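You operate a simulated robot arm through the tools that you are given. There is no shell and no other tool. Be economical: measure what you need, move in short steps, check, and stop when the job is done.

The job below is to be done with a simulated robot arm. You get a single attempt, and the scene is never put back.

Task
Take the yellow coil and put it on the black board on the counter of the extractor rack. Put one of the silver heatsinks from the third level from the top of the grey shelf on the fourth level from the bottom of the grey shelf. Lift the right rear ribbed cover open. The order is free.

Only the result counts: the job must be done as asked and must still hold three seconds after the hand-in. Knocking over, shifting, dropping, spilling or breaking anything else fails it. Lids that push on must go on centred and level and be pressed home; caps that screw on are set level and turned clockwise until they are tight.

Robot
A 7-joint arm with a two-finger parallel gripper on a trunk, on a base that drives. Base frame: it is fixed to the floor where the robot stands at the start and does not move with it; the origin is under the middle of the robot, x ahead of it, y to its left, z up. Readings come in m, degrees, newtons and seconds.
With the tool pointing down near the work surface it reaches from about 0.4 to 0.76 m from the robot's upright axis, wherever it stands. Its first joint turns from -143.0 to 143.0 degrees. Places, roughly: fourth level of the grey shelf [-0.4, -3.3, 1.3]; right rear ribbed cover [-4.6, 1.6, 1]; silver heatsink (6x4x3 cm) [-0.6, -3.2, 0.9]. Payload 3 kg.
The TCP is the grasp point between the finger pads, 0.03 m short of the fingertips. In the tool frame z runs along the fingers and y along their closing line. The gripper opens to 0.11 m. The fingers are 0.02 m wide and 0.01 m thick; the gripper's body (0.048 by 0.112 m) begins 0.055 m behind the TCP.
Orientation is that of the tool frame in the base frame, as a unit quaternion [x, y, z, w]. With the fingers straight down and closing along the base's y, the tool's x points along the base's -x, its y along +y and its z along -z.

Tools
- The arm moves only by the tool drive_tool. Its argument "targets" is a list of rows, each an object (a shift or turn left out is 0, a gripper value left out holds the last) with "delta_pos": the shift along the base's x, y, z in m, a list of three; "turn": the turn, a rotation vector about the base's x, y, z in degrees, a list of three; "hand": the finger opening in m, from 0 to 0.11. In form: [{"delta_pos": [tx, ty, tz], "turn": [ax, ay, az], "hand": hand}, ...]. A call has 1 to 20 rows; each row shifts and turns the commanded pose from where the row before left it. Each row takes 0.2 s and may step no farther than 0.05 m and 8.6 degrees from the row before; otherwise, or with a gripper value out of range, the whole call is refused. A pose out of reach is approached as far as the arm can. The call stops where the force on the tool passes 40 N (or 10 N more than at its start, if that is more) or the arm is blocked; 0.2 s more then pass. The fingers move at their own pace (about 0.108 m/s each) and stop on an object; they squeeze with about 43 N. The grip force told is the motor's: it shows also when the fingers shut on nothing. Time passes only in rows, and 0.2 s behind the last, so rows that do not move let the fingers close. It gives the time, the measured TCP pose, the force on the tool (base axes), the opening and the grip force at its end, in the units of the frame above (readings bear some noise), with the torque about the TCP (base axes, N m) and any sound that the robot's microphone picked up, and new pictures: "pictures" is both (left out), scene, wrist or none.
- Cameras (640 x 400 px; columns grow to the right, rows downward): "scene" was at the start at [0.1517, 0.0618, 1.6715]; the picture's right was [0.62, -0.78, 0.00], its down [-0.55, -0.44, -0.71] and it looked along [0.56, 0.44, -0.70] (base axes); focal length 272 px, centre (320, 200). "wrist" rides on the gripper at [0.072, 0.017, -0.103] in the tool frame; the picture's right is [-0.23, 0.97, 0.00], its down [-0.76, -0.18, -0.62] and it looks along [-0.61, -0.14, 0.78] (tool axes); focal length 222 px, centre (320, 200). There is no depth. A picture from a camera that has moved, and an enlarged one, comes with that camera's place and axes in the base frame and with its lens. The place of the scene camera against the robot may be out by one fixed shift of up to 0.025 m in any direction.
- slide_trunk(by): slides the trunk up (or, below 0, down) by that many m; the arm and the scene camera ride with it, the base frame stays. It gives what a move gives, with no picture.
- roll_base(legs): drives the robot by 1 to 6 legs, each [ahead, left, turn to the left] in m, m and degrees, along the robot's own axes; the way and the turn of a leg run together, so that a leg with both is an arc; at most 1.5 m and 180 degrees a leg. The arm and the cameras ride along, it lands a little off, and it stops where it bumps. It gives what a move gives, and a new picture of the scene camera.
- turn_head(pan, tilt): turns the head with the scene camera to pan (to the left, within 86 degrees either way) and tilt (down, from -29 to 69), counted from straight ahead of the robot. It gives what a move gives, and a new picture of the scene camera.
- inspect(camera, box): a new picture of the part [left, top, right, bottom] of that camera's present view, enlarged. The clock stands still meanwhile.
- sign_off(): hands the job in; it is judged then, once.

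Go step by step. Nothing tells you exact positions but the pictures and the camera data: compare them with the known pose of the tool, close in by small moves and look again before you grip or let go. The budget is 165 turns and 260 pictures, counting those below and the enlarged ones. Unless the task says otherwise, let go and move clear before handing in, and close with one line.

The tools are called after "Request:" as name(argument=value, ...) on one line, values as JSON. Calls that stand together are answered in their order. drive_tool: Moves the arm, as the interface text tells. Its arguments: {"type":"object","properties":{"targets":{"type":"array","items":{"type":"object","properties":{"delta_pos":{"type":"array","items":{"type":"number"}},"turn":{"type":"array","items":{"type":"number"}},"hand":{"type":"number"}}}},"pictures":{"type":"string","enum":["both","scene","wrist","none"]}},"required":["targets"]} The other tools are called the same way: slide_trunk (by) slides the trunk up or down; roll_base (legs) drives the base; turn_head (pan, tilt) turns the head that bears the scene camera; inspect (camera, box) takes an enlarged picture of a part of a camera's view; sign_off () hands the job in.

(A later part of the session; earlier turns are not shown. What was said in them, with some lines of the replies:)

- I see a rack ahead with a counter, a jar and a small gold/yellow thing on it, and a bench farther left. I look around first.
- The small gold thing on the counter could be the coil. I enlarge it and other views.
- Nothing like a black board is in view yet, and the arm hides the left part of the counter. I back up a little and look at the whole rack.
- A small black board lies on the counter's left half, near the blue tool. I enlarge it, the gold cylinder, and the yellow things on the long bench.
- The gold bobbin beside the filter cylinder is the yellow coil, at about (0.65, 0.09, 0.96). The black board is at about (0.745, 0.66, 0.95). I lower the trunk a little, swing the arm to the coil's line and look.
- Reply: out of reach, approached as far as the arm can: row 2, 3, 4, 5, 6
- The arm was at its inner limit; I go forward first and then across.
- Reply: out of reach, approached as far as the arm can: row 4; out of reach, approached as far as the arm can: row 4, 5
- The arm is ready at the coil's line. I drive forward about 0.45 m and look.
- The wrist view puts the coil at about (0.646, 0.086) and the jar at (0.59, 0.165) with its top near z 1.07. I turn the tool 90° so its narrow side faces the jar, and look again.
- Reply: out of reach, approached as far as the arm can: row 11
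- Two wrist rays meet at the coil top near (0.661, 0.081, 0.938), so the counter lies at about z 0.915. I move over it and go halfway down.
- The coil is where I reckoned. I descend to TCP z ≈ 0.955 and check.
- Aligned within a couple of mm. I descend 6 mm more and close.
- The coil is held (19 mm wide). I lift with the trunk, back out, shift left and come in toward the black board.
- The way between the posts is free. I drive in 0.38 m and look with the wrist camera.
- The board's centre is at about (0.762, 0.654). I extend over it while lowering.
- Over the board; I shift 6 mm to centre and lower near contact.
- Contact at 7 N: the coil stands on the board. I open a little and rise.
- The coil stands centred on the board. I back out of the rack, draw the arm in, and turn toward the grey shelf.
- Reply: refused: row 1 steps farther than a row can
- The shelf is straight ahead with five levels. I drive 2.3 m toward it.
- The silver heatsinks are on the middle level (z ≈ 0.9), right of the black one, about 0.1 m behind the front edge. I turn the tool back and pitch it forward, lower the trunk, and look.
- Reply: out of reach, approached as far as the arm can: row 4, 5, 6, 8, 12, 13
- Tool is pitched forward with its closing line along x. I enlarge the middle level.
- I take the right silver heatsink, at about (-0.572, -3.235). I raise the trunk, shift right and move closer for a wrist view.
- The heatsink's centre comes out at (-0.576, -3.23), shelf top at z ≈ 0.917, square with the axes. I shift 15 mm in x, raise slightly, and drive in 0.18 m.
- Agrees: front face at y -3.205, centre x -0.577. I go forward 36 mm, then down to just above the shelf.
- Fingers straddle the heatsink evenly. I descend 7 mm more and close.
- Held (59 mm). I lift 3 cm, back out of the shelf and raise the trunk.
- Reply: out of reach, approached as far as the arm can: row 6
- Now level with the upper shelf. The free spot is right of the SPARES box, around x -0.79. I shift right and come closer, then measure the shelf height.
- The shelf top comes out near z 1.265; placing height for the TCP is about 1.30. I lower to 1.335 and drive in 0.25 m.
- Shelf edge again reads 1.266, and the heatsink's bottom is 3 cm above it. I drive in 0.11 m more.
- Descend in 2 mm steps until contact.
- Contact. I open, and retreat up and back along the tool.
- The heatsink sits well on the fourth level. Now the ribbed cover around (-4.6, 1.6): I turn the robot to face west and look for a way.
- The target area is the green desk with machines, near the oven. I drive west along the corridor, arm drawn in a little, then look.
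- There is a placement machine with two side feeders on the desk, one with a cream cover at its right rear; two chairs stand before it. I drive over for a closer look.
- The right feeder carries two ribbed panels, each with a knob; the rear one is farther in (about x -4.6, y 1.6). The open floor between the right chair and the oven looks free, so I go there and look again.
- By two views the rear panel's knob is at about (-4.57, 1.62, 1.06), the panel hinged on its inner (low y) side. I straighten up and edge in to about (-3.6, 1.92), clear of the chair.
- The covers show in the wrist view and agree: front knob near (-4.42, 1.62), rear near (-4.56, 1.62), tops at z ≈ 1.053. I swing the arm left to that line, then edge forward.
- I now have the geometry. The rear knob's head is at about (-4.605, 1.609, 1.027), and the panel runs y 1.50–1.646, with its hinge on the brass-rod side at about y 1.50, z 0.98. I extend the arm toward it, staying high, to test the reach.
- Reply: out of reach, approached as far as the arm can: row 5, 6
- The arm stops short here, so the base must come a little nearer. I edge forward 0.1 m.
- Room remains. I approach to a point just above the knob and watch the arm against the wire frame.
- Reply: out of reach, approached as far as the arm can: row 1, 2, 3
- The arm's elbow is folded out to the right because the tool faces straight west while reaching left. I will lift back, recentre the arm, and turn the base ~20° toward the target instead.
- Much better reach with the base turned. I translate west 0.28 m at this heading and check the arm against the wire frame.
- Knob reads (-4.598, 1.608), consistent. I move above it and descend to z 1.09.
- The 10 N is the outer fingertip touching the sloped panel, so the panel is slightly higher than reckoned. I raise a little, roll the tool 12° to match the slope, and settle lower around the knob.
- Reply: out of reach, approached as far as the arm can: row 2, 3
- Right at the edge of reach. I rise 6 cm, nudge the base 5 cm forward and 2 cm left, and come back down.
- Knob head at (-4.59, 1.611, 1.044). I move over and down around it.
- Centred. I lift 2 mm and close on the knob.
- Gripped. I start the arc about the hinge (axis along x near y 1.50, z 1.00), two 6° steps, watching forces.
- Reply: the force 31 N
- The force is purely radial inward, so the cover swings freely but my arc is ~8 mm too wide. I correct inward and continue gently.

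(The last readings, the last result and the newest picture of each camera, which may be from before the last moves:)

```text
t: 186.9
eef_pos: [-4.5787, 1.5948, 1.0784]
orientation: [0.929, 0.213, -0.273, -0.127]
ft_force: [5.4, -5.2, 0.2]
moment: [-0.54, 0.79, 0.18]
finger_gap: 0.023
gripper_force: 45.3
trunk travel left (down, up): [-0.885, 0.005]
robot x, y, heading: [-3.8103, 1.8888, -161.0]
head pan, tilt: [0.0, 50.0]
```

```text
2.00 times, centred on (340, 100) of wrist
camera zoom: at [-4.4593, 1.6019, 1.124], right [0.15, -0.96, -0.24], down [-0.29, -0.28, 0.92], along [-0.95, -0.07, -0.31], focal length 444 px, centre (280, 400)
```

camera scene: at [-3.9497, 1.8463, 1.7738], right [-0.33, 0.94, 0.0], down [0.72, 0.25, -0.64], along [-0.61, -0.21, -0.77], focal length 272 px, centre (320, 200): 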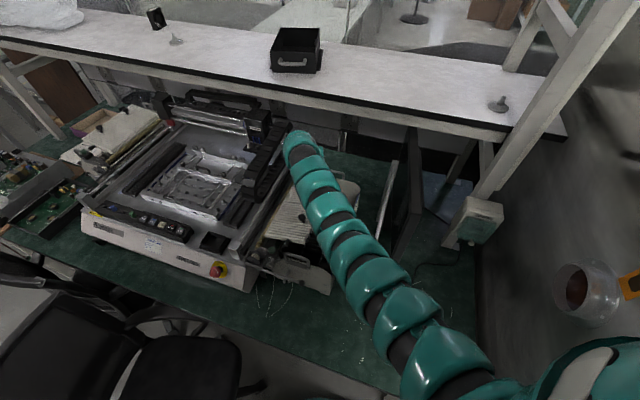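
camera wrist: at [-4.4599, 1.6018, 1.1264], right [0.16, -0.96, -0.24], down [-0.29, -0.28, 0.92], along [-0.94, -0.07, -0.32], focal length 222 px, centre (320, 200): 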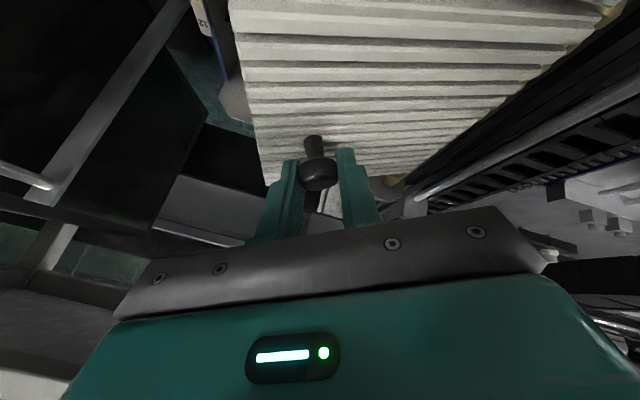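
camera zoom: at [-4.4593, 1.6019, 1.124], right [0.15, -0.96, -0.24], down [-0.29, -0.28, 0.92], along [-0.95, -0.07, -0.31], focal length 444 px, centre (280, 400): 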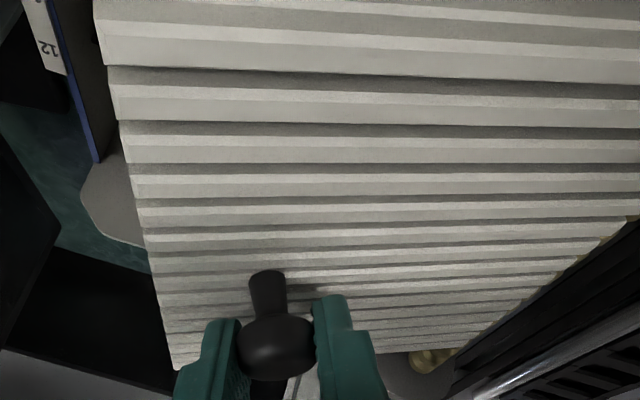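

The knob's path fits a hinge at (y 1.513, z 1.001), radius 0.113. I continue with three 8° steps on that arc.

Request:
drive_tool(targets=[{"delta_pos": [0, -0.0116, 0.0106], "turn": [8, 0, 0]}, {"delta_pos": [0, -0.013, 0.009], "turn": [8, 0, 0]}, {"delta_pos": [0, -0.0141, 0.007], "turn": [8, 0, 0]}, {"delta_pos": [0, 0, 0]}], pictures="wrist")

```text
t: 187.9
eef_pos: [-4.5157, 1.6136, 1.1369]
orientation: [0.894, 0.26, -0.227, -0.287]
ft_force: [-1.1, -0.5, 0.0]
moment: [0.01, -0.04, -0.03]
finger_gap: 0.0
gripper_force: 37.2
out of reach, approached as far as the arm can: row 1, 2, 3
trunk travel left (down, up): [-0.885, 0.005]
robot x, y, heading: [-3.8078, 1.8894, -161.2]
head pan, tilt: [0.0, 50.0]
camera wrist: at [-4.3985, 1.6053, 1.1824], right [0.15, -0.82, -0.56], down [-0.29, -0.57, 0.76], along [-0.94, 0.05, -0.33], focal length 222 px, centre (320, 200)
```

wrist: 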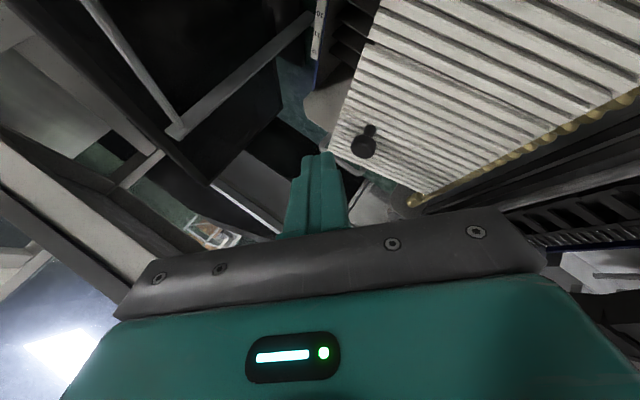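

The rolled pose ran out of reach, the grip slipped off and the cover dropped shut; nothing else is disturbed. Better: grip the knob with the pads facing ±x so it can pivot in them, hand coming from the +y side. I raise the arm, step back a bit and turn the base left 35°.

Request:
drive_tool(targets=[{"delta_pos": [0.01, 0.01, 0.04]}, {"delta_pos": [0.01, 0.01, 0.04]}, {"delta_pos": [0.01, 0.01, 0.04]}, {"delta_pos": [0.01, 0.01, 0.04], "hand": 0.05}, {"delta_pos": [0, 0, 0]}], pictures="none")

Request:
roll_base(legs=[[-0.11, -0.04, 0]])

Request:
inspect(camera="scene", box=[160, 100, 440, 275])

```text
t: 189.1
eef_pos: [-4.4748, 1.6476, 1.2818]
orientation: [0.892, 0.261, -0.233, -0.286]
ft_force: [1.1, -0.6, 0.3]
moment: [0.05, 0.05, -0.04]
finger_gap: 0.0502
gripper_force: 0.1
out of reach, approached as far as the arm can: row 4
trunk travel left (down, up): [-0.885, 0.005]
robot x, y, heading: [-3.8079, 1.8844, -160.5]
head pan, tilt: [0.0, 50.0]
```

```text
t: 190.4
eef_pos: [-4.3871, 1.7254, 1.2791]
orientation: [0.893, 0.259, -0.232, -0.285]
ft_force: [0.7, 0.1, -0.9]
moment: [-0.02, -0.02, 0.01]
finger_gap: 0.0499
gripper_force: 0.0
trunk travel left (down, up): [-0.885, 0.005]
robot x, y, heading: [-3.7144, 1.9644, -160.8]
head pan, tilt: [0.0, 50.0]
camera scene: at [-3.8541, 1.9235, 1.7742], right [-0.33, 0.95, 0.0], down [0.72, 0.25, -0.64], along [-0.61, -0.21, -0.77], focal length 272 px, centre (320, 200)
```

scene: 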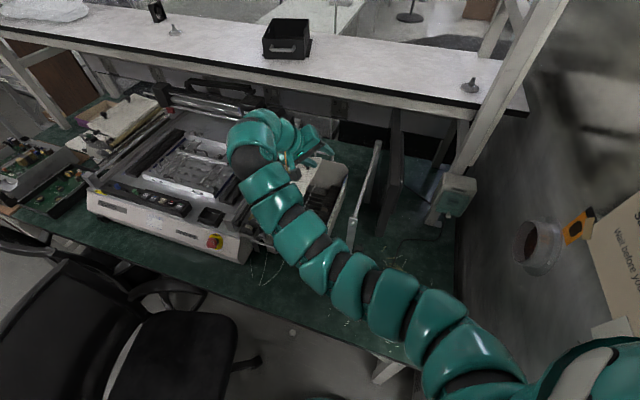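

```text
2.29 times, centred on (300, 188) of scene
camera zoom: at [-3.8541, 1.9235, 1.7742], right [-0.33, 0.95, 0.0], down [0.72, 0.25, -0.64], along [-0.61, -0.21, -0.77], focal length 621 px, centre (366, 229)
```

zoom: 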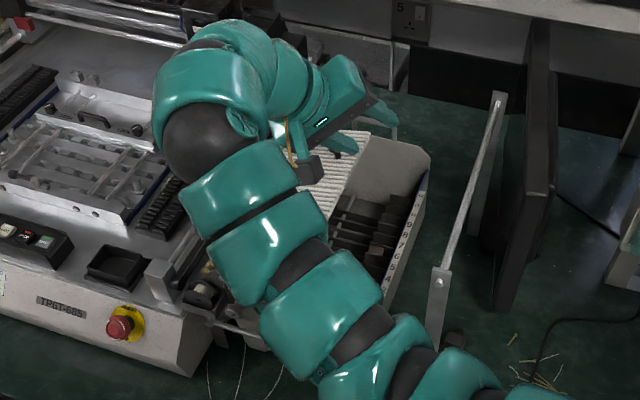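

I undo the roll, then turn the base 35° left (the arm stays high).

Request:
drive_tool(targets=[{"turn": [-8, 0, 0], "delta_pos": [0, 0, 0.01]}, {"turn": [-8, 0, 0], "delta_pos": [0, 0, 0.01]}, {"turn": [-8, 0, 0], "delta_pos": [0, 0, 0.01]}, {"turn": [-8, 0, 0]}, {"turn": [-8, 0, 0]}, {"turn": [-8, 0, 0]}, {}], pictures="none")

Request:
roll_base(legs=[[0, 0, 35]])

```text
t: 192.0
eef_pos: [-4.3881, 1.724, 1.3086]
orientation: [0.932, 0.142, -0.317, 0.103]
ft_force: [-0.6, 0.4, -0.2]
moment: [-0.04, 0.01, 0.0]
finger_gap: 0.0499
gripper_force: 0.0
trunk travel left (down, up): [-0.885, 0.005]
robot x, y, heading: [-3.7123, 1.9597, -161.0]
head pan, tilt: [0.0, 50.0]
```

```text
t: 194.1
eef_pos: [-4.1259, 1.3785, 1.3093]
orientation: [0.845, 0.418, -0.272, 0.193]
ft_force: [0.7, 0.4, -0.9]
moment: [-0.01, -0.04, -0.03]
finger_gap: 0.05
gripper_force: 0.0
trunk travel left (down, up): [-0.885, 0.005]
robot x, y, heading: [-3.7156, 1.9601, -125.6]
head pan, tilt: [0.0, 50.0]
camera scene: at [-3.7976, 1.8459, 1.7741], right [-0.81, 0.58, 0.0], down [0.45, 0.62, -0.64], along [-0.37, -0.52, -0.77], focal length 272 px, centre (320, 200)
```

scene: 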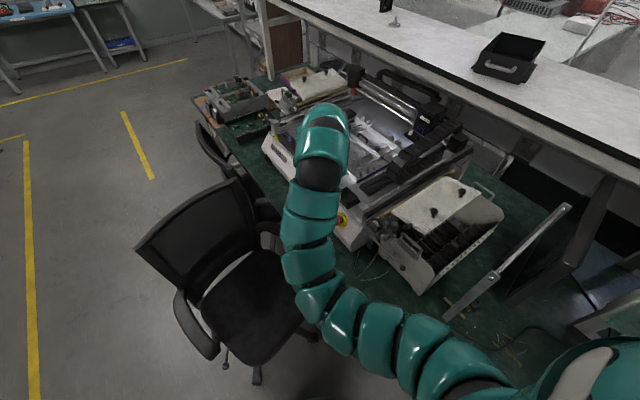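

The view is clear and the base fits. I now yaw the tool to face −y while moving above the rear knob.

Request:
drive_tool(targets=[{"delta_pos": [-0.04, 0.028, 0], "turn": [0, 0, 3]}, {"delta_pos": [-0.04, 0.028, 0], "turn": [0, 0, 3]}, {"delta_pos": [-0.04, 0.028, 0], "turn": [0, 0, 3]}, {"delta_pos": [-0.04, 0.028, 0], "turn": [0, 0, 3]}, {"delta_pos": [-0.04, 0.028, 0], "turn": [0, 0, 3]}, {"delta_pos": [-0.04, 0.028, 0], "turn": [0, 0, 3]}, {"delta_pos": [-0.04, 0.028, 0], "turn": [0, 0, 3]}, {"delta_pos": [-0.04, 0.028, 0], "turn": [0, 0, 3]}, {"delta_pos": [-0.04, 0.02, 0], "turn": [0, 0, 3]}, {"delta_pos": [-0.04, 0.02, 0], "turn": [0, 0, 3]}, {"delta_pos": [-0.04, 0, -0.02], "turn": [0, 0, 1]}, {}], pictures="both")

```text
t: 196.7
eef_pos: [-4.5678, 1.6292, 1.2786]
orientation: [0.702, 0.629, -0.211, 0.259]
ft_force: [-0.4, 0.4, 0.6]
moment: [-0.02, 0.01, 0.01]
finger_gap: 0.0505
gripper_force: 0.1
out of reach, approached as far as the arm can: row 4, 5
trunk travel left (down, up): [-0.885, 0.005]
robot x, y, heading: [-3.7118, 1.965, -125.7]
head pan, tilt: [0.0, 50.0]
camera scene: at [-3.7973, 1.8471, 1.7742], right [-0.81, 0.58, 0.0], down [0.45, 0.62, -0.64], along [-0.38, -0.52, -0.77], focal length 272 px, centre (320, 200)
camera wrist: at [-4.5462, 1.7486, 1.3161], right [0.94, -0.25, 0.24], down [-0.29, -0.18, 0.94], along [-0.19, -0.95, -0.25], focal length 222 px, centre (320, 200)
```

scene: 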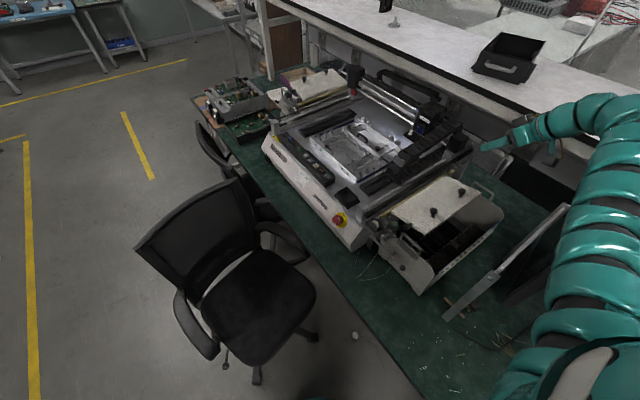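
wrist: 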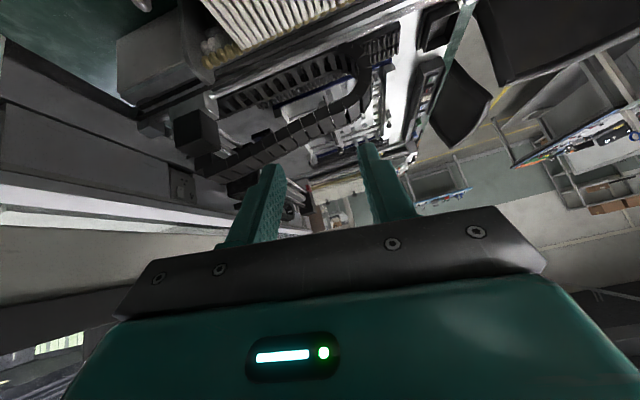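

It reaches comfortably this way. I level the closing line and come down to z ≈ 1.12 over the knob.

Request:
drive_tool(targets=[{"delta_pos": [-0.01, 0, -0.04], "turn": [0, 5.6, 0]}, {"delta_pos": [-0.01, 0, -0.04]}, {"delta_pos": [0, 0, -0.04]}, {"delta_pos": [0, 0, -0.035]}, {}], pictures="both")

```text
t: 197.8
eef_pos: [-4.5852, 1.631, 1.1229]
orientation: [0.692, 0.641, -0.244, 0.227]
ft_force: [-0.8, 0.4, -1.0]
moment: [-0.01, 0.0, -0.01]
finger_gap: 0.0502
gripper_force: 0.0
out of reach, approached as far as the arm can: row 4
trunk travel left (down, up): [-0.885, 0.005]
robot x, y, heading: [-3.7115, 1.9616, -125.5]
head pan, tilt: [0.0, 50.0]
camera scene: at [-3.798, 1.8461, 1.7741], right [-0.81, 0.58, 0.0], down [0.45, 0.62, -0.64], along [-0.37, -0.52, -0.77], focal length 272 px, centre (320, 200)
camera wrist: at [-4.5603, 1.7512, 1.1571], right [0.96, -0.25, 0.14], down [-0.19, -0.19, 0.96], along [-0.21, -0.95, -0.23], focal length 222 px, centre (320, 200)
```

scene: 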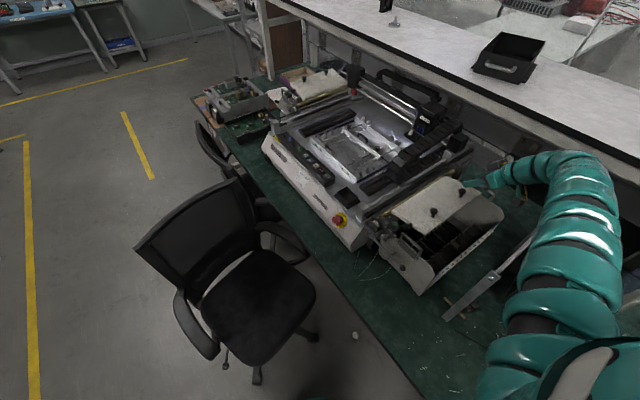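
wrist: 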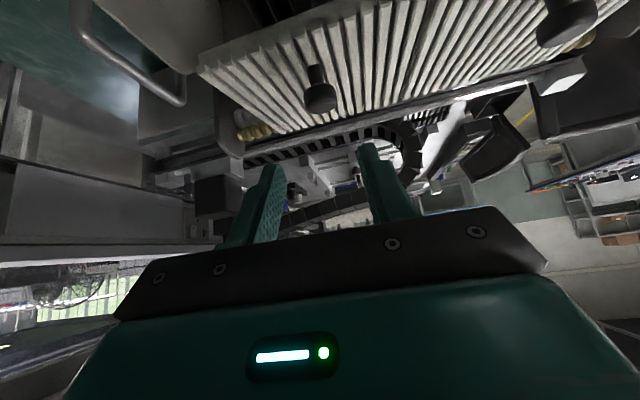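

Knob confirmed at about (-4.583, 1.611, 1.047). I descend toward it.

Request:
drive_tool(targets=[{"delta_pos": [0.001, -0.003, -0.025]}, {"delta_pos": [0.001, -0.004, -0.02]}, {"delta_pos": [0, -0.004, -0.015]}, {}], pictures="scene")

Request:
inspect(camera="wrist", box=[200, 70, 440, 220])

```text
t: 198.8
eef_pos: [-4.5731, 1.6342, 1.0696]
orientation: [0.693, 0.641, -0.242, 0.225]
ft_force: [0.6, 0.5, 0.6]
moment: [0.0, -0.02, 0.01]
finger_gap: 0.0499
gripper_force: 0.2
out of reach, approached as far as the arm can: row 1, 2
trunk travel left (down, up): [-0.885, 0.005]
robot x, y, heading: [-3.7148, 1.9646, -125.9]
head pan, tilt: [0.0, 50.0]
camera scene: at [-3.7979, 1.8474, 1.7742], right [-0.81, 0.58, 0.0], down [0.45, 0.62, -0.64], along [-0.38, -0.52, -0.77], focal length 272 px, centre (320, 200)
```

scene: 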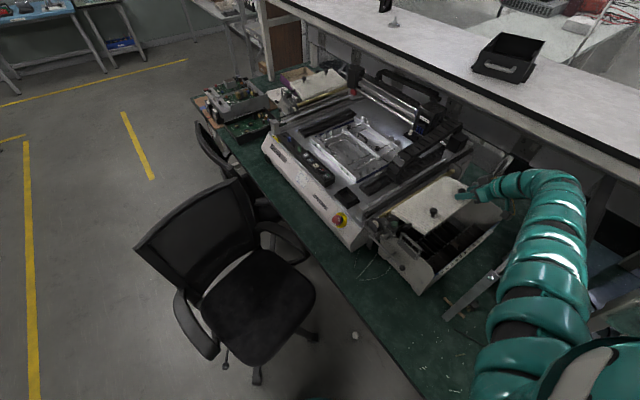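

```text
2.67 times, centred on (320, 145) of wrist
camera zoom: at [-4.5481, 1.7542, 1.1053], right [0.96, -0.25, 0.14], down [-0.19, -0.19, 0.96], along [-0.21, -0.95, -0.23], focal length 592 px, centre (320, 347)
```

zoom: 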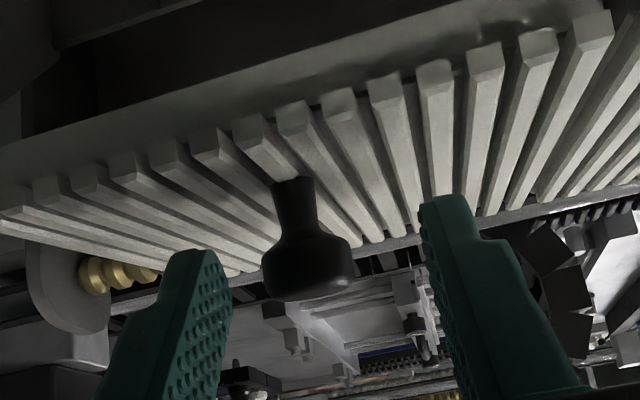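

About 1–1.5 cm short. I rise, shift the base 7 cm west, and return.

Request:
drive_tool(targets=[{"delta_pos": [0, 0, 0.03]}, {"delta_pos": [0, 0, 0.03]}, {}], pictures="none")

Request:
roll_base(legs=[[0.055, -0.055, 0]])

Request:
drive_tool(targets=[{}], pictures="wrist")

```text
t: 199.7
eef_pos: [-4.5776, 1.6313, 1.1279]
orientation: [0.692, 0.64, -0.243, 0.227]
ft_force: [0.5, -1.1, -0.2]
moment: [0.01, -0.01, 0.0]
finger_gap: 0.0498
gripper_force: 0.1
trunk travel left (down, up): [-0.885, 0.005]
robot x, y, heading: [-3.7113, 1.9582, -125.8]
head pan, tilt: [0.0, 50.0]
```

```text
t: 200.7
eef_pos: [-4.6546, 1.6199, 1.1268]
orientation: [0.692, 0.641, -0.243, 0.228]
ft_force: [-0.4, -0.2, -0.3]
moment: [0.0, -0.02, 0.01]
finger_gap: 0.0499
gripper_force: 0.1
trunk travel left (down, up): [-0.885, 0.005]
robot x, y, heading: [-3.7879, 1.9463, -125.6]
head pan, tilt: [0.0, 50.0]
camera scene: at [-3.8761, 1.8335, 1.7739], right [-0.81, 0.58, 0.0], down [0.45, 0.62, -0.64], along [-0.37, -0.52, -0.77], focal length 272 px, centre (320, 200)
```

scene: 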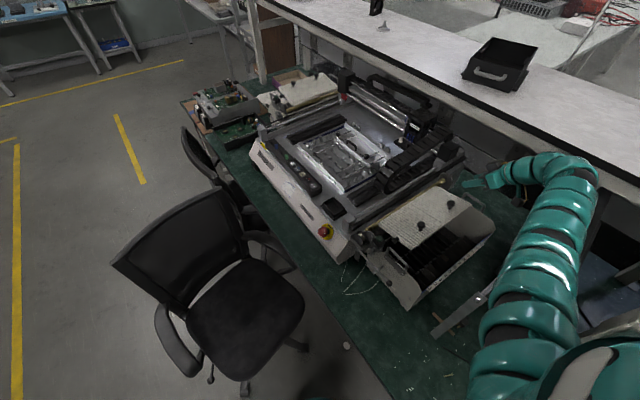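

```text
t: 201.1
eef_pos: [-4.6524, 1.6189, 1.1269]
orientation: [0.692, 0.641, -0.243, 0.227]
ft_force: [-0.5, -0.2, 0.8]
moment: [0.01, -0.02, -0.01]
finger_gap: 0.0501
gripper_force: 0.0
trunk travel left (down, up): [-0.885, 0.005]
robot x, y, heading: [-3.7881, 1.9521, -125.7]
head pan, tilt: [0.0, 50.0]
camera wrist: at [-4.6271, 1.74, 1.1629], right [0.96, -0.25, 0.15], down [-0.19, -0.19, 0.96], along [-0.21, -0.95, -0.23], focal length 222 px, centre (320, 200)
```

wrist: 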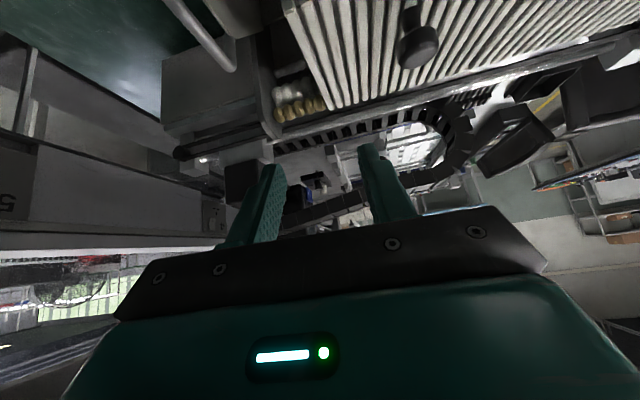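

I move over the knob and descend around it.

Request:
drive_tool(targets=[{"delta_pos": [0.037, 0, 0]}, {"delta_pos": [0.036, 0.001, 0]}, {"delta_pos": [0, 0.001, -0.03]}, {"delta_pos": [0, 0, -0.025]}, {"delta_pos": [0, 0, -0.01]}, {}], pictures="none")

Request:
inspect(camera="wrist", box=[200, 70, 440, 220])

```text
t: 202.5
eef_pos: [-4.5806, 1.6225, 1.0637]
orientation: [0.691, 0.641, -0.243, 0.228]
ft_force: [0.8, -0.3, -0.3]
moment: [0.01, -0.02, -0.03]
finger_gap: 0.05
gripper_force: 0.1
trunk travel left (down, up): [-0.885, 0.005]
robot x, y, heading: [-3.792, 1.9505, -125.6]
head pan, tilt: [0.0, 50.0]
```

```text
2.67 times, centred on (320, 145) of wrist
camera zoom: at [-4.554, 1.743, 1.0983], right [0.96, -0.25, 0.15], down [-0.19, -0.19, 0.96], along [-0.21, -0.95, -0.23], focal length 592 px, centre (320, 347)
```

zoom: 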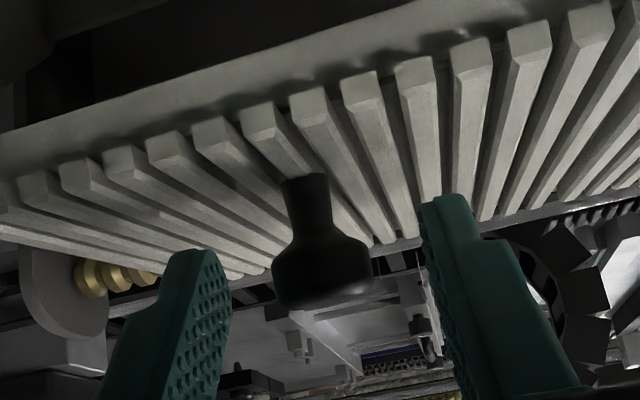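

Centred; I lower 3 mm and close.

Request:
drive_tool(targets=[{"delta_pos": [0, -0.001, -0.003]}, {"hand": 0.0}, {"hand": 0.0}, {"hand": 0.0}, {"hand": 0.0}], pictures="none")

Request:
inspect(camera="wrist", box=[200, 70, 440, 220])

```text
t: 203.7
eef_pos: [-4.5797, 1.6206, 1.0595]
orientation: [0.692, 0.641, -0.243, 0.228]
ft_force: [-2.5, -1.2, -1.2]
moment: [0.03, 0.06, -0.04]
finger_gap: 0.0228
gripper_force: 44.6
trunk travel left (down, up): [-0.885, 0.005]
robot x, y, heading: [-3.7895, 1.95, -125.8]
head pan, tilt: [0.0, 50.0]
```

```text
2.67 times, centred on (320, 145) of wrist
camera zoom: at [-4.5539, 1.7399, 1.0945], right [0.96, -0.25, 0.15], down [-0.2, -0.19, 0.96], along [-0.21, -0.95, -0.23], focal length 592 px, centre (320, 347)
```

zoom: 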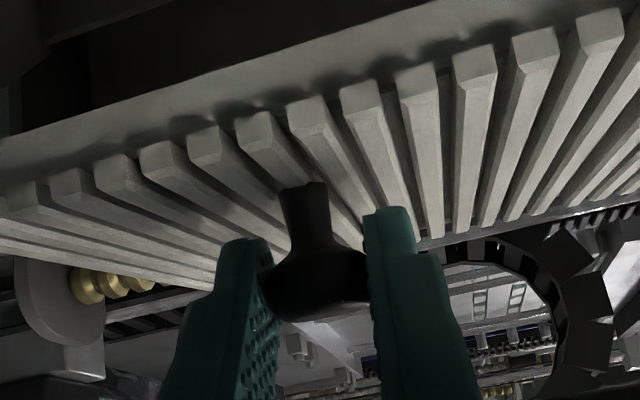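

Gripped cleanly with little side force. I lift along the arc (hinge y 1.513, z 1.001), turning the tool part way with it; first three steps.

Request:
drive_tool(targets=[{"delta_pos": [0, -0.0062, 0.0107], "turn": [4, 0, 0]}, {"delta_pos": [0, -0.0073, 0.0099], "turn": [4, 0, 0]}, {"delta_pos": [0, -0.0081, 0.0092], "turn": [4, 0, 0]}, {}], pictures="wrist")

```text
t: 204.7
eef_pos: [-4.5788, 1.5987, 1.0881]
orientation: [0.712, 0.663, -0.173, 0.154]
ft_force: [1.5, 1.9, -11.4]
moment: [1.2, -0.24, -0.02]
finger_gap: 0.0232
gripper_force: 45.2
trunk travel left (down, up): [-0.885, 0.005]
robot x, y, heading: [-3.7889, 1.9516, -125.7]
head pan, tilt: [0.0, 50.0]
camera wrist: at [-4.554, 1.7093, 1.148], right [0.96, -0.27, 0.09], down [-0.2, -0.38, 0.9], along [-0.21, -0.88, -0.42], focal length 222 px, centre (320, 200)
```

wrist: 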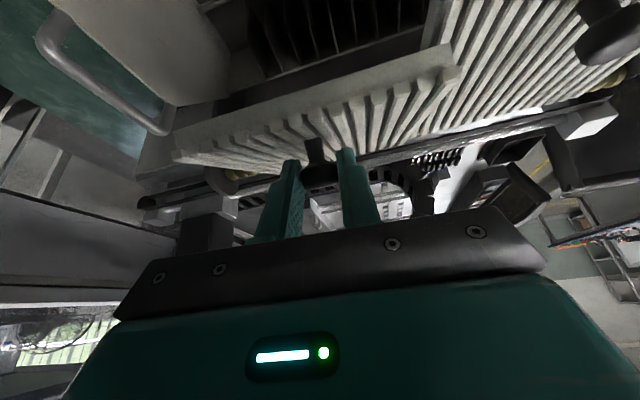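

The rear panel is rising on its own, the front one stays. I continue.

Request:
drive_tool(targets=[{"delta_pos": [0, -0.0092, 0.0082], "turn": [4, 0, 0]}, {"delta_pos": [0, -0.0099, 0.0074], "turn": [4, 0, 0]}, {"delta_pos": [0, -0.0107, 0.0062], "turn": [4, 0, 0]}, {}], pictures="wrist")

```text
t: 205.7
eef_pos: [-4.5803, 1.5694, 1.1123]
orientation: [0.724, 0.677, -0.105, 0.078]
ft_force: [8.1, 9.7, -1.2]
moment: [1.19, -0.35, 0.0]
finger_gap: 0.0232
gripper_force: 45.5
trunk travel left (down, up): [-0.885, 0.005]
robot x, y, heading: [-3.7907, 1.951, -125.7]
head pan, tilt: [0.0, 50.0]
camera wrist: at [-4.5537, 1.6657, 1.1936], right [0.96, -0.29, 0.03], down [-0.19, -0.56, 0.8], along [-0.21, -0.78, -0.59], focal length 222 px, centre (320, 200)
```

wrist: 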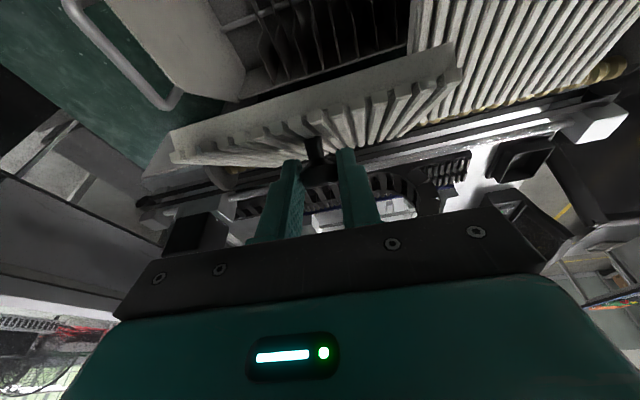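

Request:
drive_tool(targets=[{"delta_pos": [0, -0.0112, 0.0053], "turn": [4, 0, 0]}, {"delta_pos": [0, -0.0117, 0.004], "turn": [4, 0, 0]}, {"delta_pos": [0, -0.0121, 0.0028], "turn": [4, 0, 0]}, {}], pictures="wrist")

```text
t: 206.7
eef_pos: [-4.5804, 1.5454, 1.1234]
orientation: [0.727, 0.684, -0.061, 0.027]
ft_force: [-4.3, -0.3, 19.5]
moment: [-1.11, 0.23, -0.03]
finger_gap: 0.023
gripper_force: 45.2
out of reach, approached as far as the arm can: row 3
trunk travel left (down, up): [-0.885, 0.005]
robot x, y, heading: [-3.7899, 1.9501, -125.7]
head pan, tilt: [0.0, 50.0]
camera wrist: at [-4.5532, 1.6295, 1.2173], right [0.96, -0.29, -0.01], down [-0.19, -0.67, 0.72], along [-0.22, -0.69, -0.69], focal length 222 px, centre (320, 200)
```

wrist: 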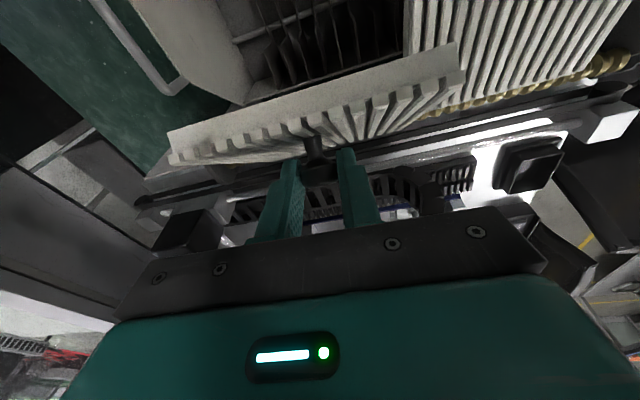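

I'm at the arm's limit with the tool vertical, lid about half open. Near the top of the arc the motion is nearly pure −y, so I relieve the vertical push and let the base carry the hand 3 cm in −y.

Request:
drive_tool(targets=[{"delta_pos": [0, 0, 0.004]}, {}], pictures="none")

Request:
roll_base(legs=[[0.0244, 0.0175, 0]])

Request:
drive_tool(targets=[{}], pictures="wrist")

```text
t: 207.3
eef_pos: [-4.5805, 1.5455, 1.1245]
orientation: [0.728, 0.683, -0.057, 0.027]
ft_force: [-4.5, -0.7, 4.7]
moment: [-0.5, 0.16, -0.01]
finger_gap: 0.023
gripper_force: 44.9
trunk travel left (down, up): [-0.885, 0.005]
robot x, y, heading: [-3.7882, 1.95, -125.8]
head pan, tilt: [0.0, 50.0]
```

```text
t: 208.1
eef_pos: [-4.5798, 1.5139, 1.1291]
orientation: [0.727, 0.683, -0.061, 0.027]
ft_force: [-18.1, -0.1, 25.1]
moment: [-0.41, 0.36, 0.25]
finger_gap: 0.0228
gripper_force: 44.6
trunk travel left (down, up): [-0.885, 0.005]
robot x, y, heading: [-3.7888, 1.917, -125.7]
head pan, tilt: [0.0, 50.0]
camera scene: at [-3.8718, 1.8034, 1.7744], right [-0.81, 0.58, 0.0], down [0.45, 0.62, -0.64], along [-0.38, -0.52, -0.77], focal length 272 px, centre (320, 200)
```

scene: 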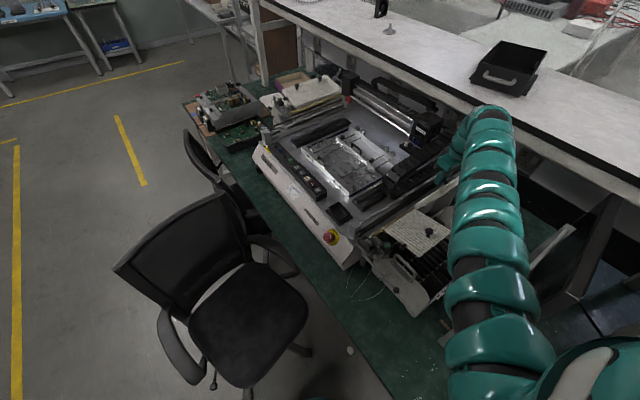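

```text
t: 208.5
eef_pos: [-4.5796, 1.5151, 1.1281]
orientation: [0.727, 0.683, -0.062, 0.027]
ft_force: [3.9, 1.6, 4.9]
moment: [0.09, -0.04, -0.05]
finger_gap: 0.023
gripper_force: 45.0
trunk travel left (down, up): [-0.885, 0.005]
robot x, y, heading: [-3.7912, 1.919, -126.0]
head pan, tilt: [0.0, 50.0]
camera wrist: at [-4.5535, 1.5984, 1.2208], right [0.96, -0.29, -0.02], down [-0.19, -0.67, 0.72], along [-0.22, -0.69, -0.69], focal length 222 px, centre (320, 200)
```

wrist: 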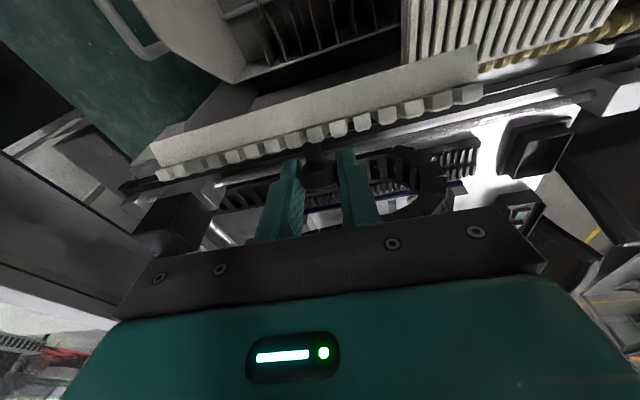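

Lid at about 65°, forces low. With the base nearer I try further arm steps with turning.

Request:
drive_tool(targets=[{"delta_pos": [0, -0.012, 0.0003], "turn": [4, 0, 0]}, {"delta_pos": [0, -0.012, -0.0006], "turn": [4, 0, 0]}, {"delta_pos": [0, -0.012, -0.002], "turn": [4, 0, 0]}, {}], pictures="wrist")

```text
t: 209.2
eef_pos: [-4.5802, 1.5155, 1.1267]
orientation: [0.73, 0.682, -0.041, -0.005]
ft_force: [-14.1, -3.0, -11.8]
moment: [-0.24, 0.38, 0.08]
finger_gap: 0.0232
gripper_force: 45.1
out of reach, approached as far as the arm can: row 1, 2, 3
trunk travel left (down, up): [-0.885, 0.005]
robot x, y, heading: [-3.7891, 1.9219, -125.4]
head pan, tilt: [0.0, 50.0]
stopped in row 3: the force on the tool passed its limit at 46 N (the readings are from after the stop); the commanded pose is now the measured one
camera wrist: at [-4.5515, 1.5915, 1.2255], right [0.95, -0.29, -0.05], down [-0.18, -0.72, 0.67], along [-0.23, -0.63, -0.74], focal length 222 px, centre (320, 200)
```

wrist: 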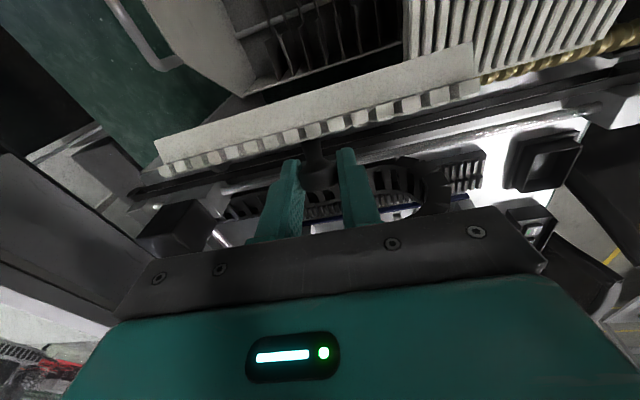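

Still gripped. I use a small base turn (2° left, with a compensating shift) to carry the hand another ~2.7 cm in −y without approaching the chair.

Request:
roll_base(legs=[[0.008, -0.0114, 2]])

Request:
drive_tool(targets=[{}], pictures="wrist")

```text
t: 210.0
eef_pos: [-4.5795, 1.491, 1.1305]
orientation: [0.718, 0.694, -0.043, -0.003]
ft_force: [-25.7, 6.5, 1.0]
moment: [0.83, 0.19, 0.09]
finger_gap: 0.0231
gripper_force: 44.7
trunk travel left (down, up): [-0.885, 0.005]
robot x, y, heading: [-3.8001, 1.9193, -123.8]
head pan, tilt: [0.0, 50.0]
camera scene: at [-3.8885, 1.8011, 1.774], right [-0.83, 0.55, 0.0], down [0.43, 0.64, -0.64], along [-0.35, -0.54, -0.77], focal length 272 px, centre (320, 200)
```

scene: 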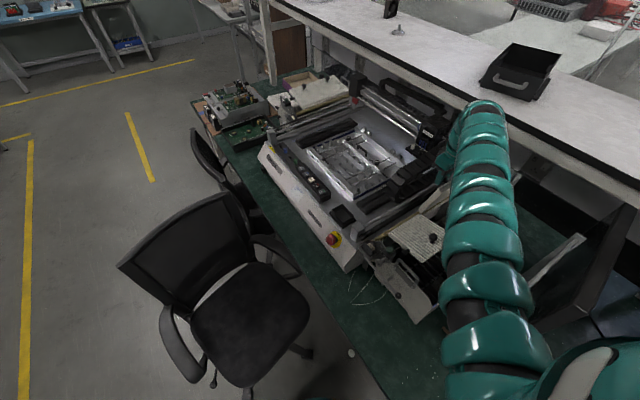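

```text
t: 210.4
eef_pos: [-4.5788, 1.4894, 1.1304]
orientation: [0.718, 0.695, -0.043, -0.005]
ft_force: [-10.3, -0.2, -6.6]
moment: [-0.17, 0.29, -0.03]
finger_gap: 0.0229
gripper_force: 44.3
trunk travel left (down, up): [-0.885, 0.005]
robot x, y, heading: [-3.8073, 1.9209, -123.5]
head pan, tilt: [0.0, 50.0]
camera wrist: at [-4.5535, 1.568, 1.2284], right [0.96, -0.26, -0.05], down [-0.16, -0.72, 0.68], along [-0.21, -0.64, -0.74], focal length 222 px, centre (320, 200)
```

wrist: 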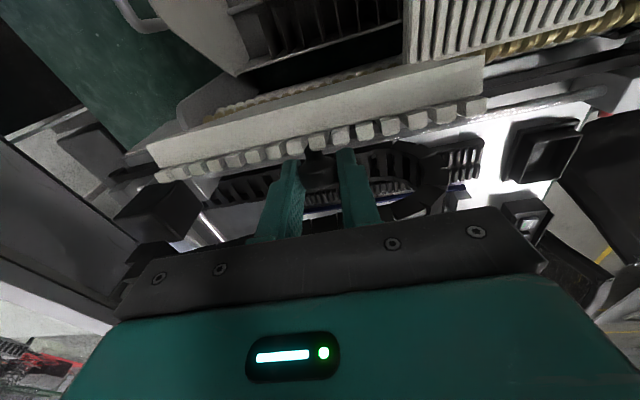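

About 77° open. Another small base turn with a slight lowering.

Request:
roll_base(legs=[[0.0075, -0.012, 2]])

Request:
drive_tool(targets=[{"delta_pos": [0, 0, -0.003]}, {}], pictures="wrist")

```text
t: 211.2
eef_pos: [-4.5789, 1.4635, 1.1295]
orientation: [0.706, 0.707, -0.042, -0.003]
ft_force: [-20.5, 6.4, -12.8]
moment: [0.35, 0.35, 0.12]
finger_gap: 0.0228
gripper_force: 45.4
trunk travel left (down, up): [-0.885, 0.005]
robot x, y, heading: [-3.8206, 1.9191, -121.6]
head pan, tilt: [0.0, 50.0]
camera scene: at [-3.8991, 1.7972, 1.7737], right [-0.85, 0.52, 0.0], down [0.4, 0.65, -0.64], along [-0.33, -0.55, -0.77], focal length 272 px, centre (320, 200)
```

scene: 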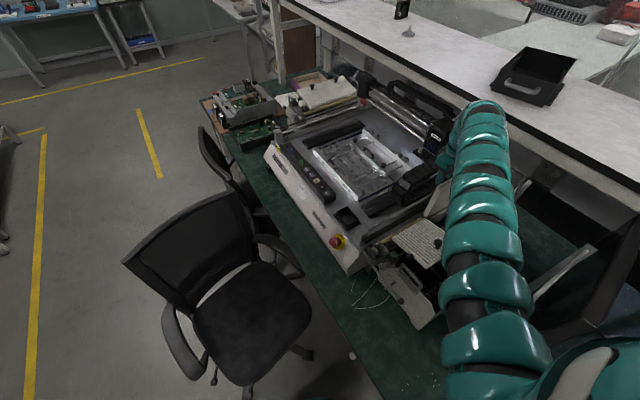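

```text
t: 211.8
eef_pos: [-4.5794, 1.4631, 1.1295]
orientation: [0.706, 0.706, -0.046, -0.005]
ft_force: [-19.5, -3.1, 5.3]
moment: [-0.12, 0.37, 0.21]
finger_gap: 0.0234
gripper_force: 45.4
trunk travel left (down, up): [-0.885, 0.005]
robot x, y, heading: [-3.8188, 1.9183, -121.4]
head pan, tilt: [0.0, 50.0]
camera wrist: at [-4.5553, 1.542, 1.2271], right [0.97, -0.23, -0.06], down [-0.13, -0.72, 0.68], along [-0.2, -0.65, -0.73], focal length 222 px, centre (320, 200)
```

wrist: 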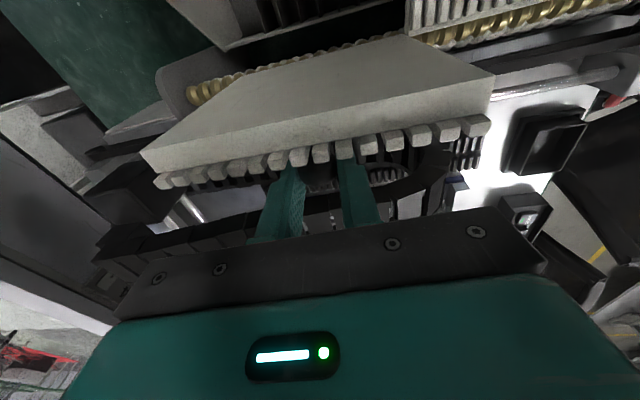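

The panel is about vertical or slightly past. I relieve the x force and carry it a bit further.

Request:
drive_tool(targets=[{"delta_pos": [-0.004, 0, -0.002]}, {}], pictures="none")

Request:
roll_base(legs=[[0.003, -0.006, 2]])

Request:
drive_tool(targets=[{}], pictures="wrist")

```text
t: 212.4
eef_pos: [-4.5784, 1.4629, 1.1287]
orientation: [0.705, 0.707, -0.047, -0.004]
ft_force: [-16.5, -5.1, 20.9]
moment: [0.16, 0.38, 0.2]
finger_gap: 0.0231
gripper_force: 45.6
trunk travel left (down, up): [-0.885, 0.005]
robot x, y, heading: [-3.816, 1.9171, -121.8]
head pan, tilt: [0.0, 50.0]
```

```text
t: 213.4
eef_pos: [-4.5792, 1.4462, 1.1253]
orientation: [0.698, 0.714, -0.043, -0.007]
ft_force: [-9.8, 1.2, -7.5]
moment: [-0.27, 0.41, 0.19]
finger_gap: 0.0231
gripper_force: 45.0
trunk travel left (down, up): [-0.885, 0.005]
robot x, y, heading: [-3.8268, 1.9203, -119.9]
head pan, tilt: [0.0, 50.0]
stopped in leg 1: the force on the tool passed its limit at 45 N (the readings are from after the stop); the commanded pose is now the measured one
camera scene: at [-3.8993, 1.793, 1.7736], right [-0.87, 0.5, 0.0], down [0.38, 0.67, -0.64], along [-0.32, -0.56, -0.77], focal length 272 px, centre (320, 200)
```

scene: 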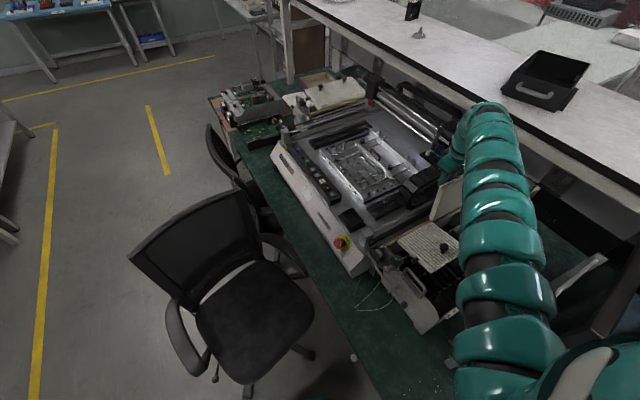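

```text
t: 213.8
eef_pos: [-4.58, 1.4474, 1.1234]
orientation: [0.698, 0.715, -0.043, -0.006]
ft_force: [-12.0, 0.4, -11.9]
moment: [-0.46, 0.23, 0.22]
finger_gap: 0.023
gripper_force: 44.9
trunk travel left (down, up): [-0.885, 0.005]
robot x, y, heading: [-3.8262, 1.9213, -119.9]
head pan, tilt: [0.0, 50.0]
camera wrist: at [-4.5569, 1.5253, 1.2224], right [0.98, -0.21, -0.06], down [-0.11, -0.73, 0.67], along [-0.18, -0.65, -0.74], focal length 222 px, centre (320, 200)
```

wrist: 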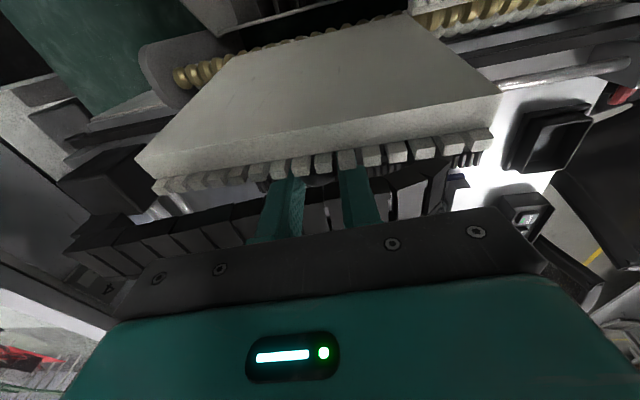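

The panel stands around 105–110°, past vertical. I open the fingers and check that it stays.

Request:
drive_tool(targets=[{"hand": 0.03}, {"hand": 0.04}, {"hand": 0.05}, {}, {}], pictures="wrist")

```text
t: 215.0
eef_pos: [-4.5759, 1.4463, 1.1269]
orientation: [0.697, 0.716, -0.044, -0.007]
ft_force: [0.3, 0.0, 0.0]
moment: [0.02, 0.0, -0.04]
finger_gap: 0.0502
gripper_force: 0.0
trunk travel left (down, up): [-0.885, 0.005]
robot x, y, heading: [-3.8248, 1.9195, -119.6]
head pan, tilt: [0.0, 50.0]
camera wrist: at [-4.5535, 1.5252, 1.2248], right [0.98, -0.2, -0.06], down [-0.11, -0.73, 0.67], along [-0.18, -0.65, -0.74], focal length 222 px, centre (320, 200)
```

wrist: 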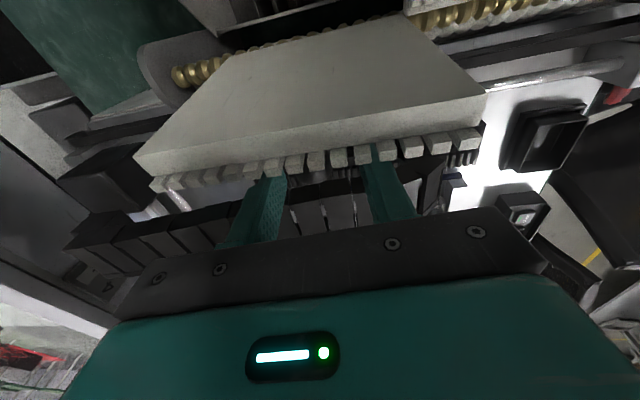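

The cover stays open with no force on the tool. I rise straight up in short steps and look.

Request:
drive_tool(targets=[{"delta_pos": [0, 0, 0.02]}, {"delta_pos": [0, 0, 0.02]}, {"delta_pos": [0, 0, 0.03]}, {"delta_pos": [0, 0, 0.03]}, {"delta_pos": [0, 0, 0.03]}, {}], pictures="both")

```text
t: 216.4
eef_pos: [-4.5757, 1.447, 1.2563]
orientation: [0.698, 0.715, -0.044, -0.007]
ft_force: [-0.7, 0.0, -0.6]
moment: [0.03, 0.0, 0.01]
finger_gap: 0.0502
gripper_force: 0.1
trunk travel left (down, up): [-0.885, 0.005]
robot x, y, heading: [-3.8224, 1.9199, -119.9]
head pan, tilt: [0.0, 50.0]
camera scene: at [-3.8969, 1.795, 1.774], right [-0.87, 0.5, 0.0], down [0.38, 0.66, -0.64], along [-0.32, -0.56, -0.77], focal length 272 px, centre (320, 200)
camera wrist: at [-4.5531, 1.5254, 1.3543], right [0.98, -0.2, -0.06], down [-0.11, -0.73, 0.67], along [-0.18, -0.65, -0.74], focal length 222 px, centre (320, 200)
```

scene: 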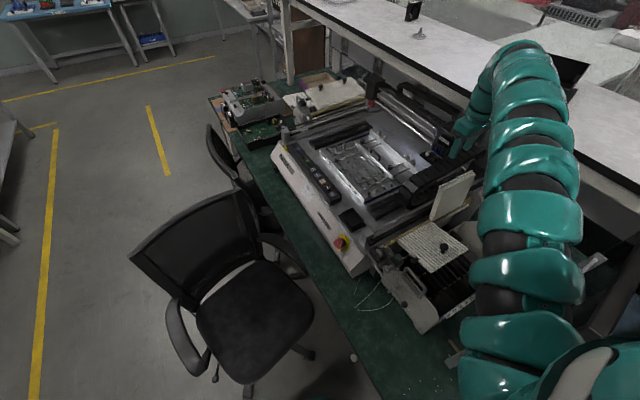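
wrist: 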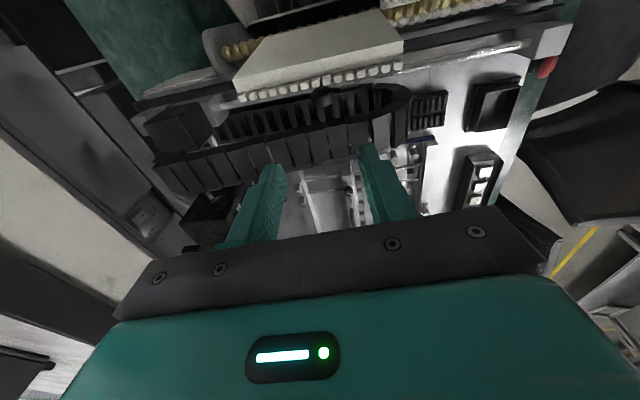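

The rear cover stands open and the hand is clear. One enlarged check of the cover, frame and chair before handing in.

Request:
drive_tool(targets=[{"delta_pos": [0.02, 0, 0.02]}, {"delta_pos": [0.02, 0, 0.02]}, {}, {}, {}, {}, {}, {}], pictures="none")

Request:
inspect(camera="scene", box=[330, 120, 570, 330])

```text
t: 218.2
eef_pos: [-4.5353, 1.4464, 1.2979]
orientation: [0.697, 0.715, -0.044, -0.007]
ft_force: [0.2, -0.2, 0.2]
moment: [-0.01, -0.02, -0.01]
finger_gap: 0.0501
gripper_force: 0.1
trunk travel left (down, up): [-0.885, 0.005]
robot x, y, heading: [-3.8249, 1.921, -119.7]
head pan, tilt: [0.0, 50.0]
```

```text
1.90 times, centred on (450, 225) of scene
camera zoom: at [-3.8965, 1.7952, 1.7741], right [-0.87, 0.5, 0.0], down [0.38, 0.66, -0.64], along [-0.32, -0.56, -0.77], focal length 518 px, centre (72, 152)
```

zoom: 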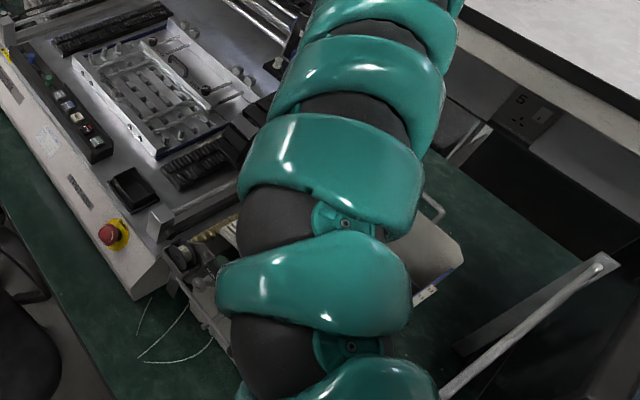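

Request:
inspect(camera="wrist", box=[0, 0, 640, 400])

```text
1.00 times, centred on (320, 200) of wrist (not enlarged: the box is as wide or as high as the picture)
camera zoom: at [-4.5118, 1.5252, 1.3958], right [0.98, -0.2, -0.06], down [-0.11, -0.73, 0.67], along [-0.18, -0.65, -0.74], focal length 222 px, centre (320, 200)
```

zoom: 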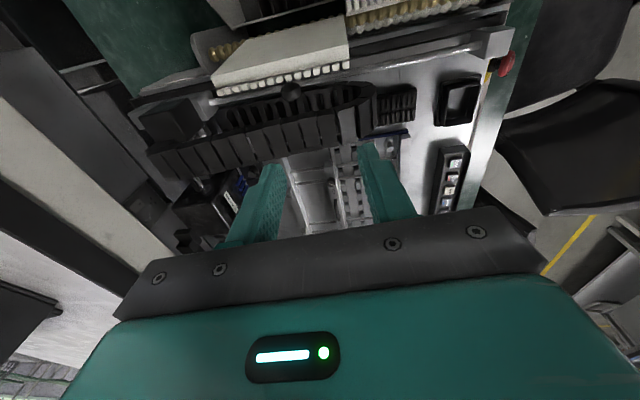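

The cover is still open and steady, the front panel is shut, and the hand is clear. I hand the job in.

Request:
sign_off()

```text
The job is handed in.
```

All three parts are done and handed in: the yellow coil stands on the black board, one silver heatsink is on the fourth level of the grey shelf, and the right rear ribbed cover stands open past vertical. On the first try at the cover the grip slipped and it fell shut from a small opening; I saw no damage.
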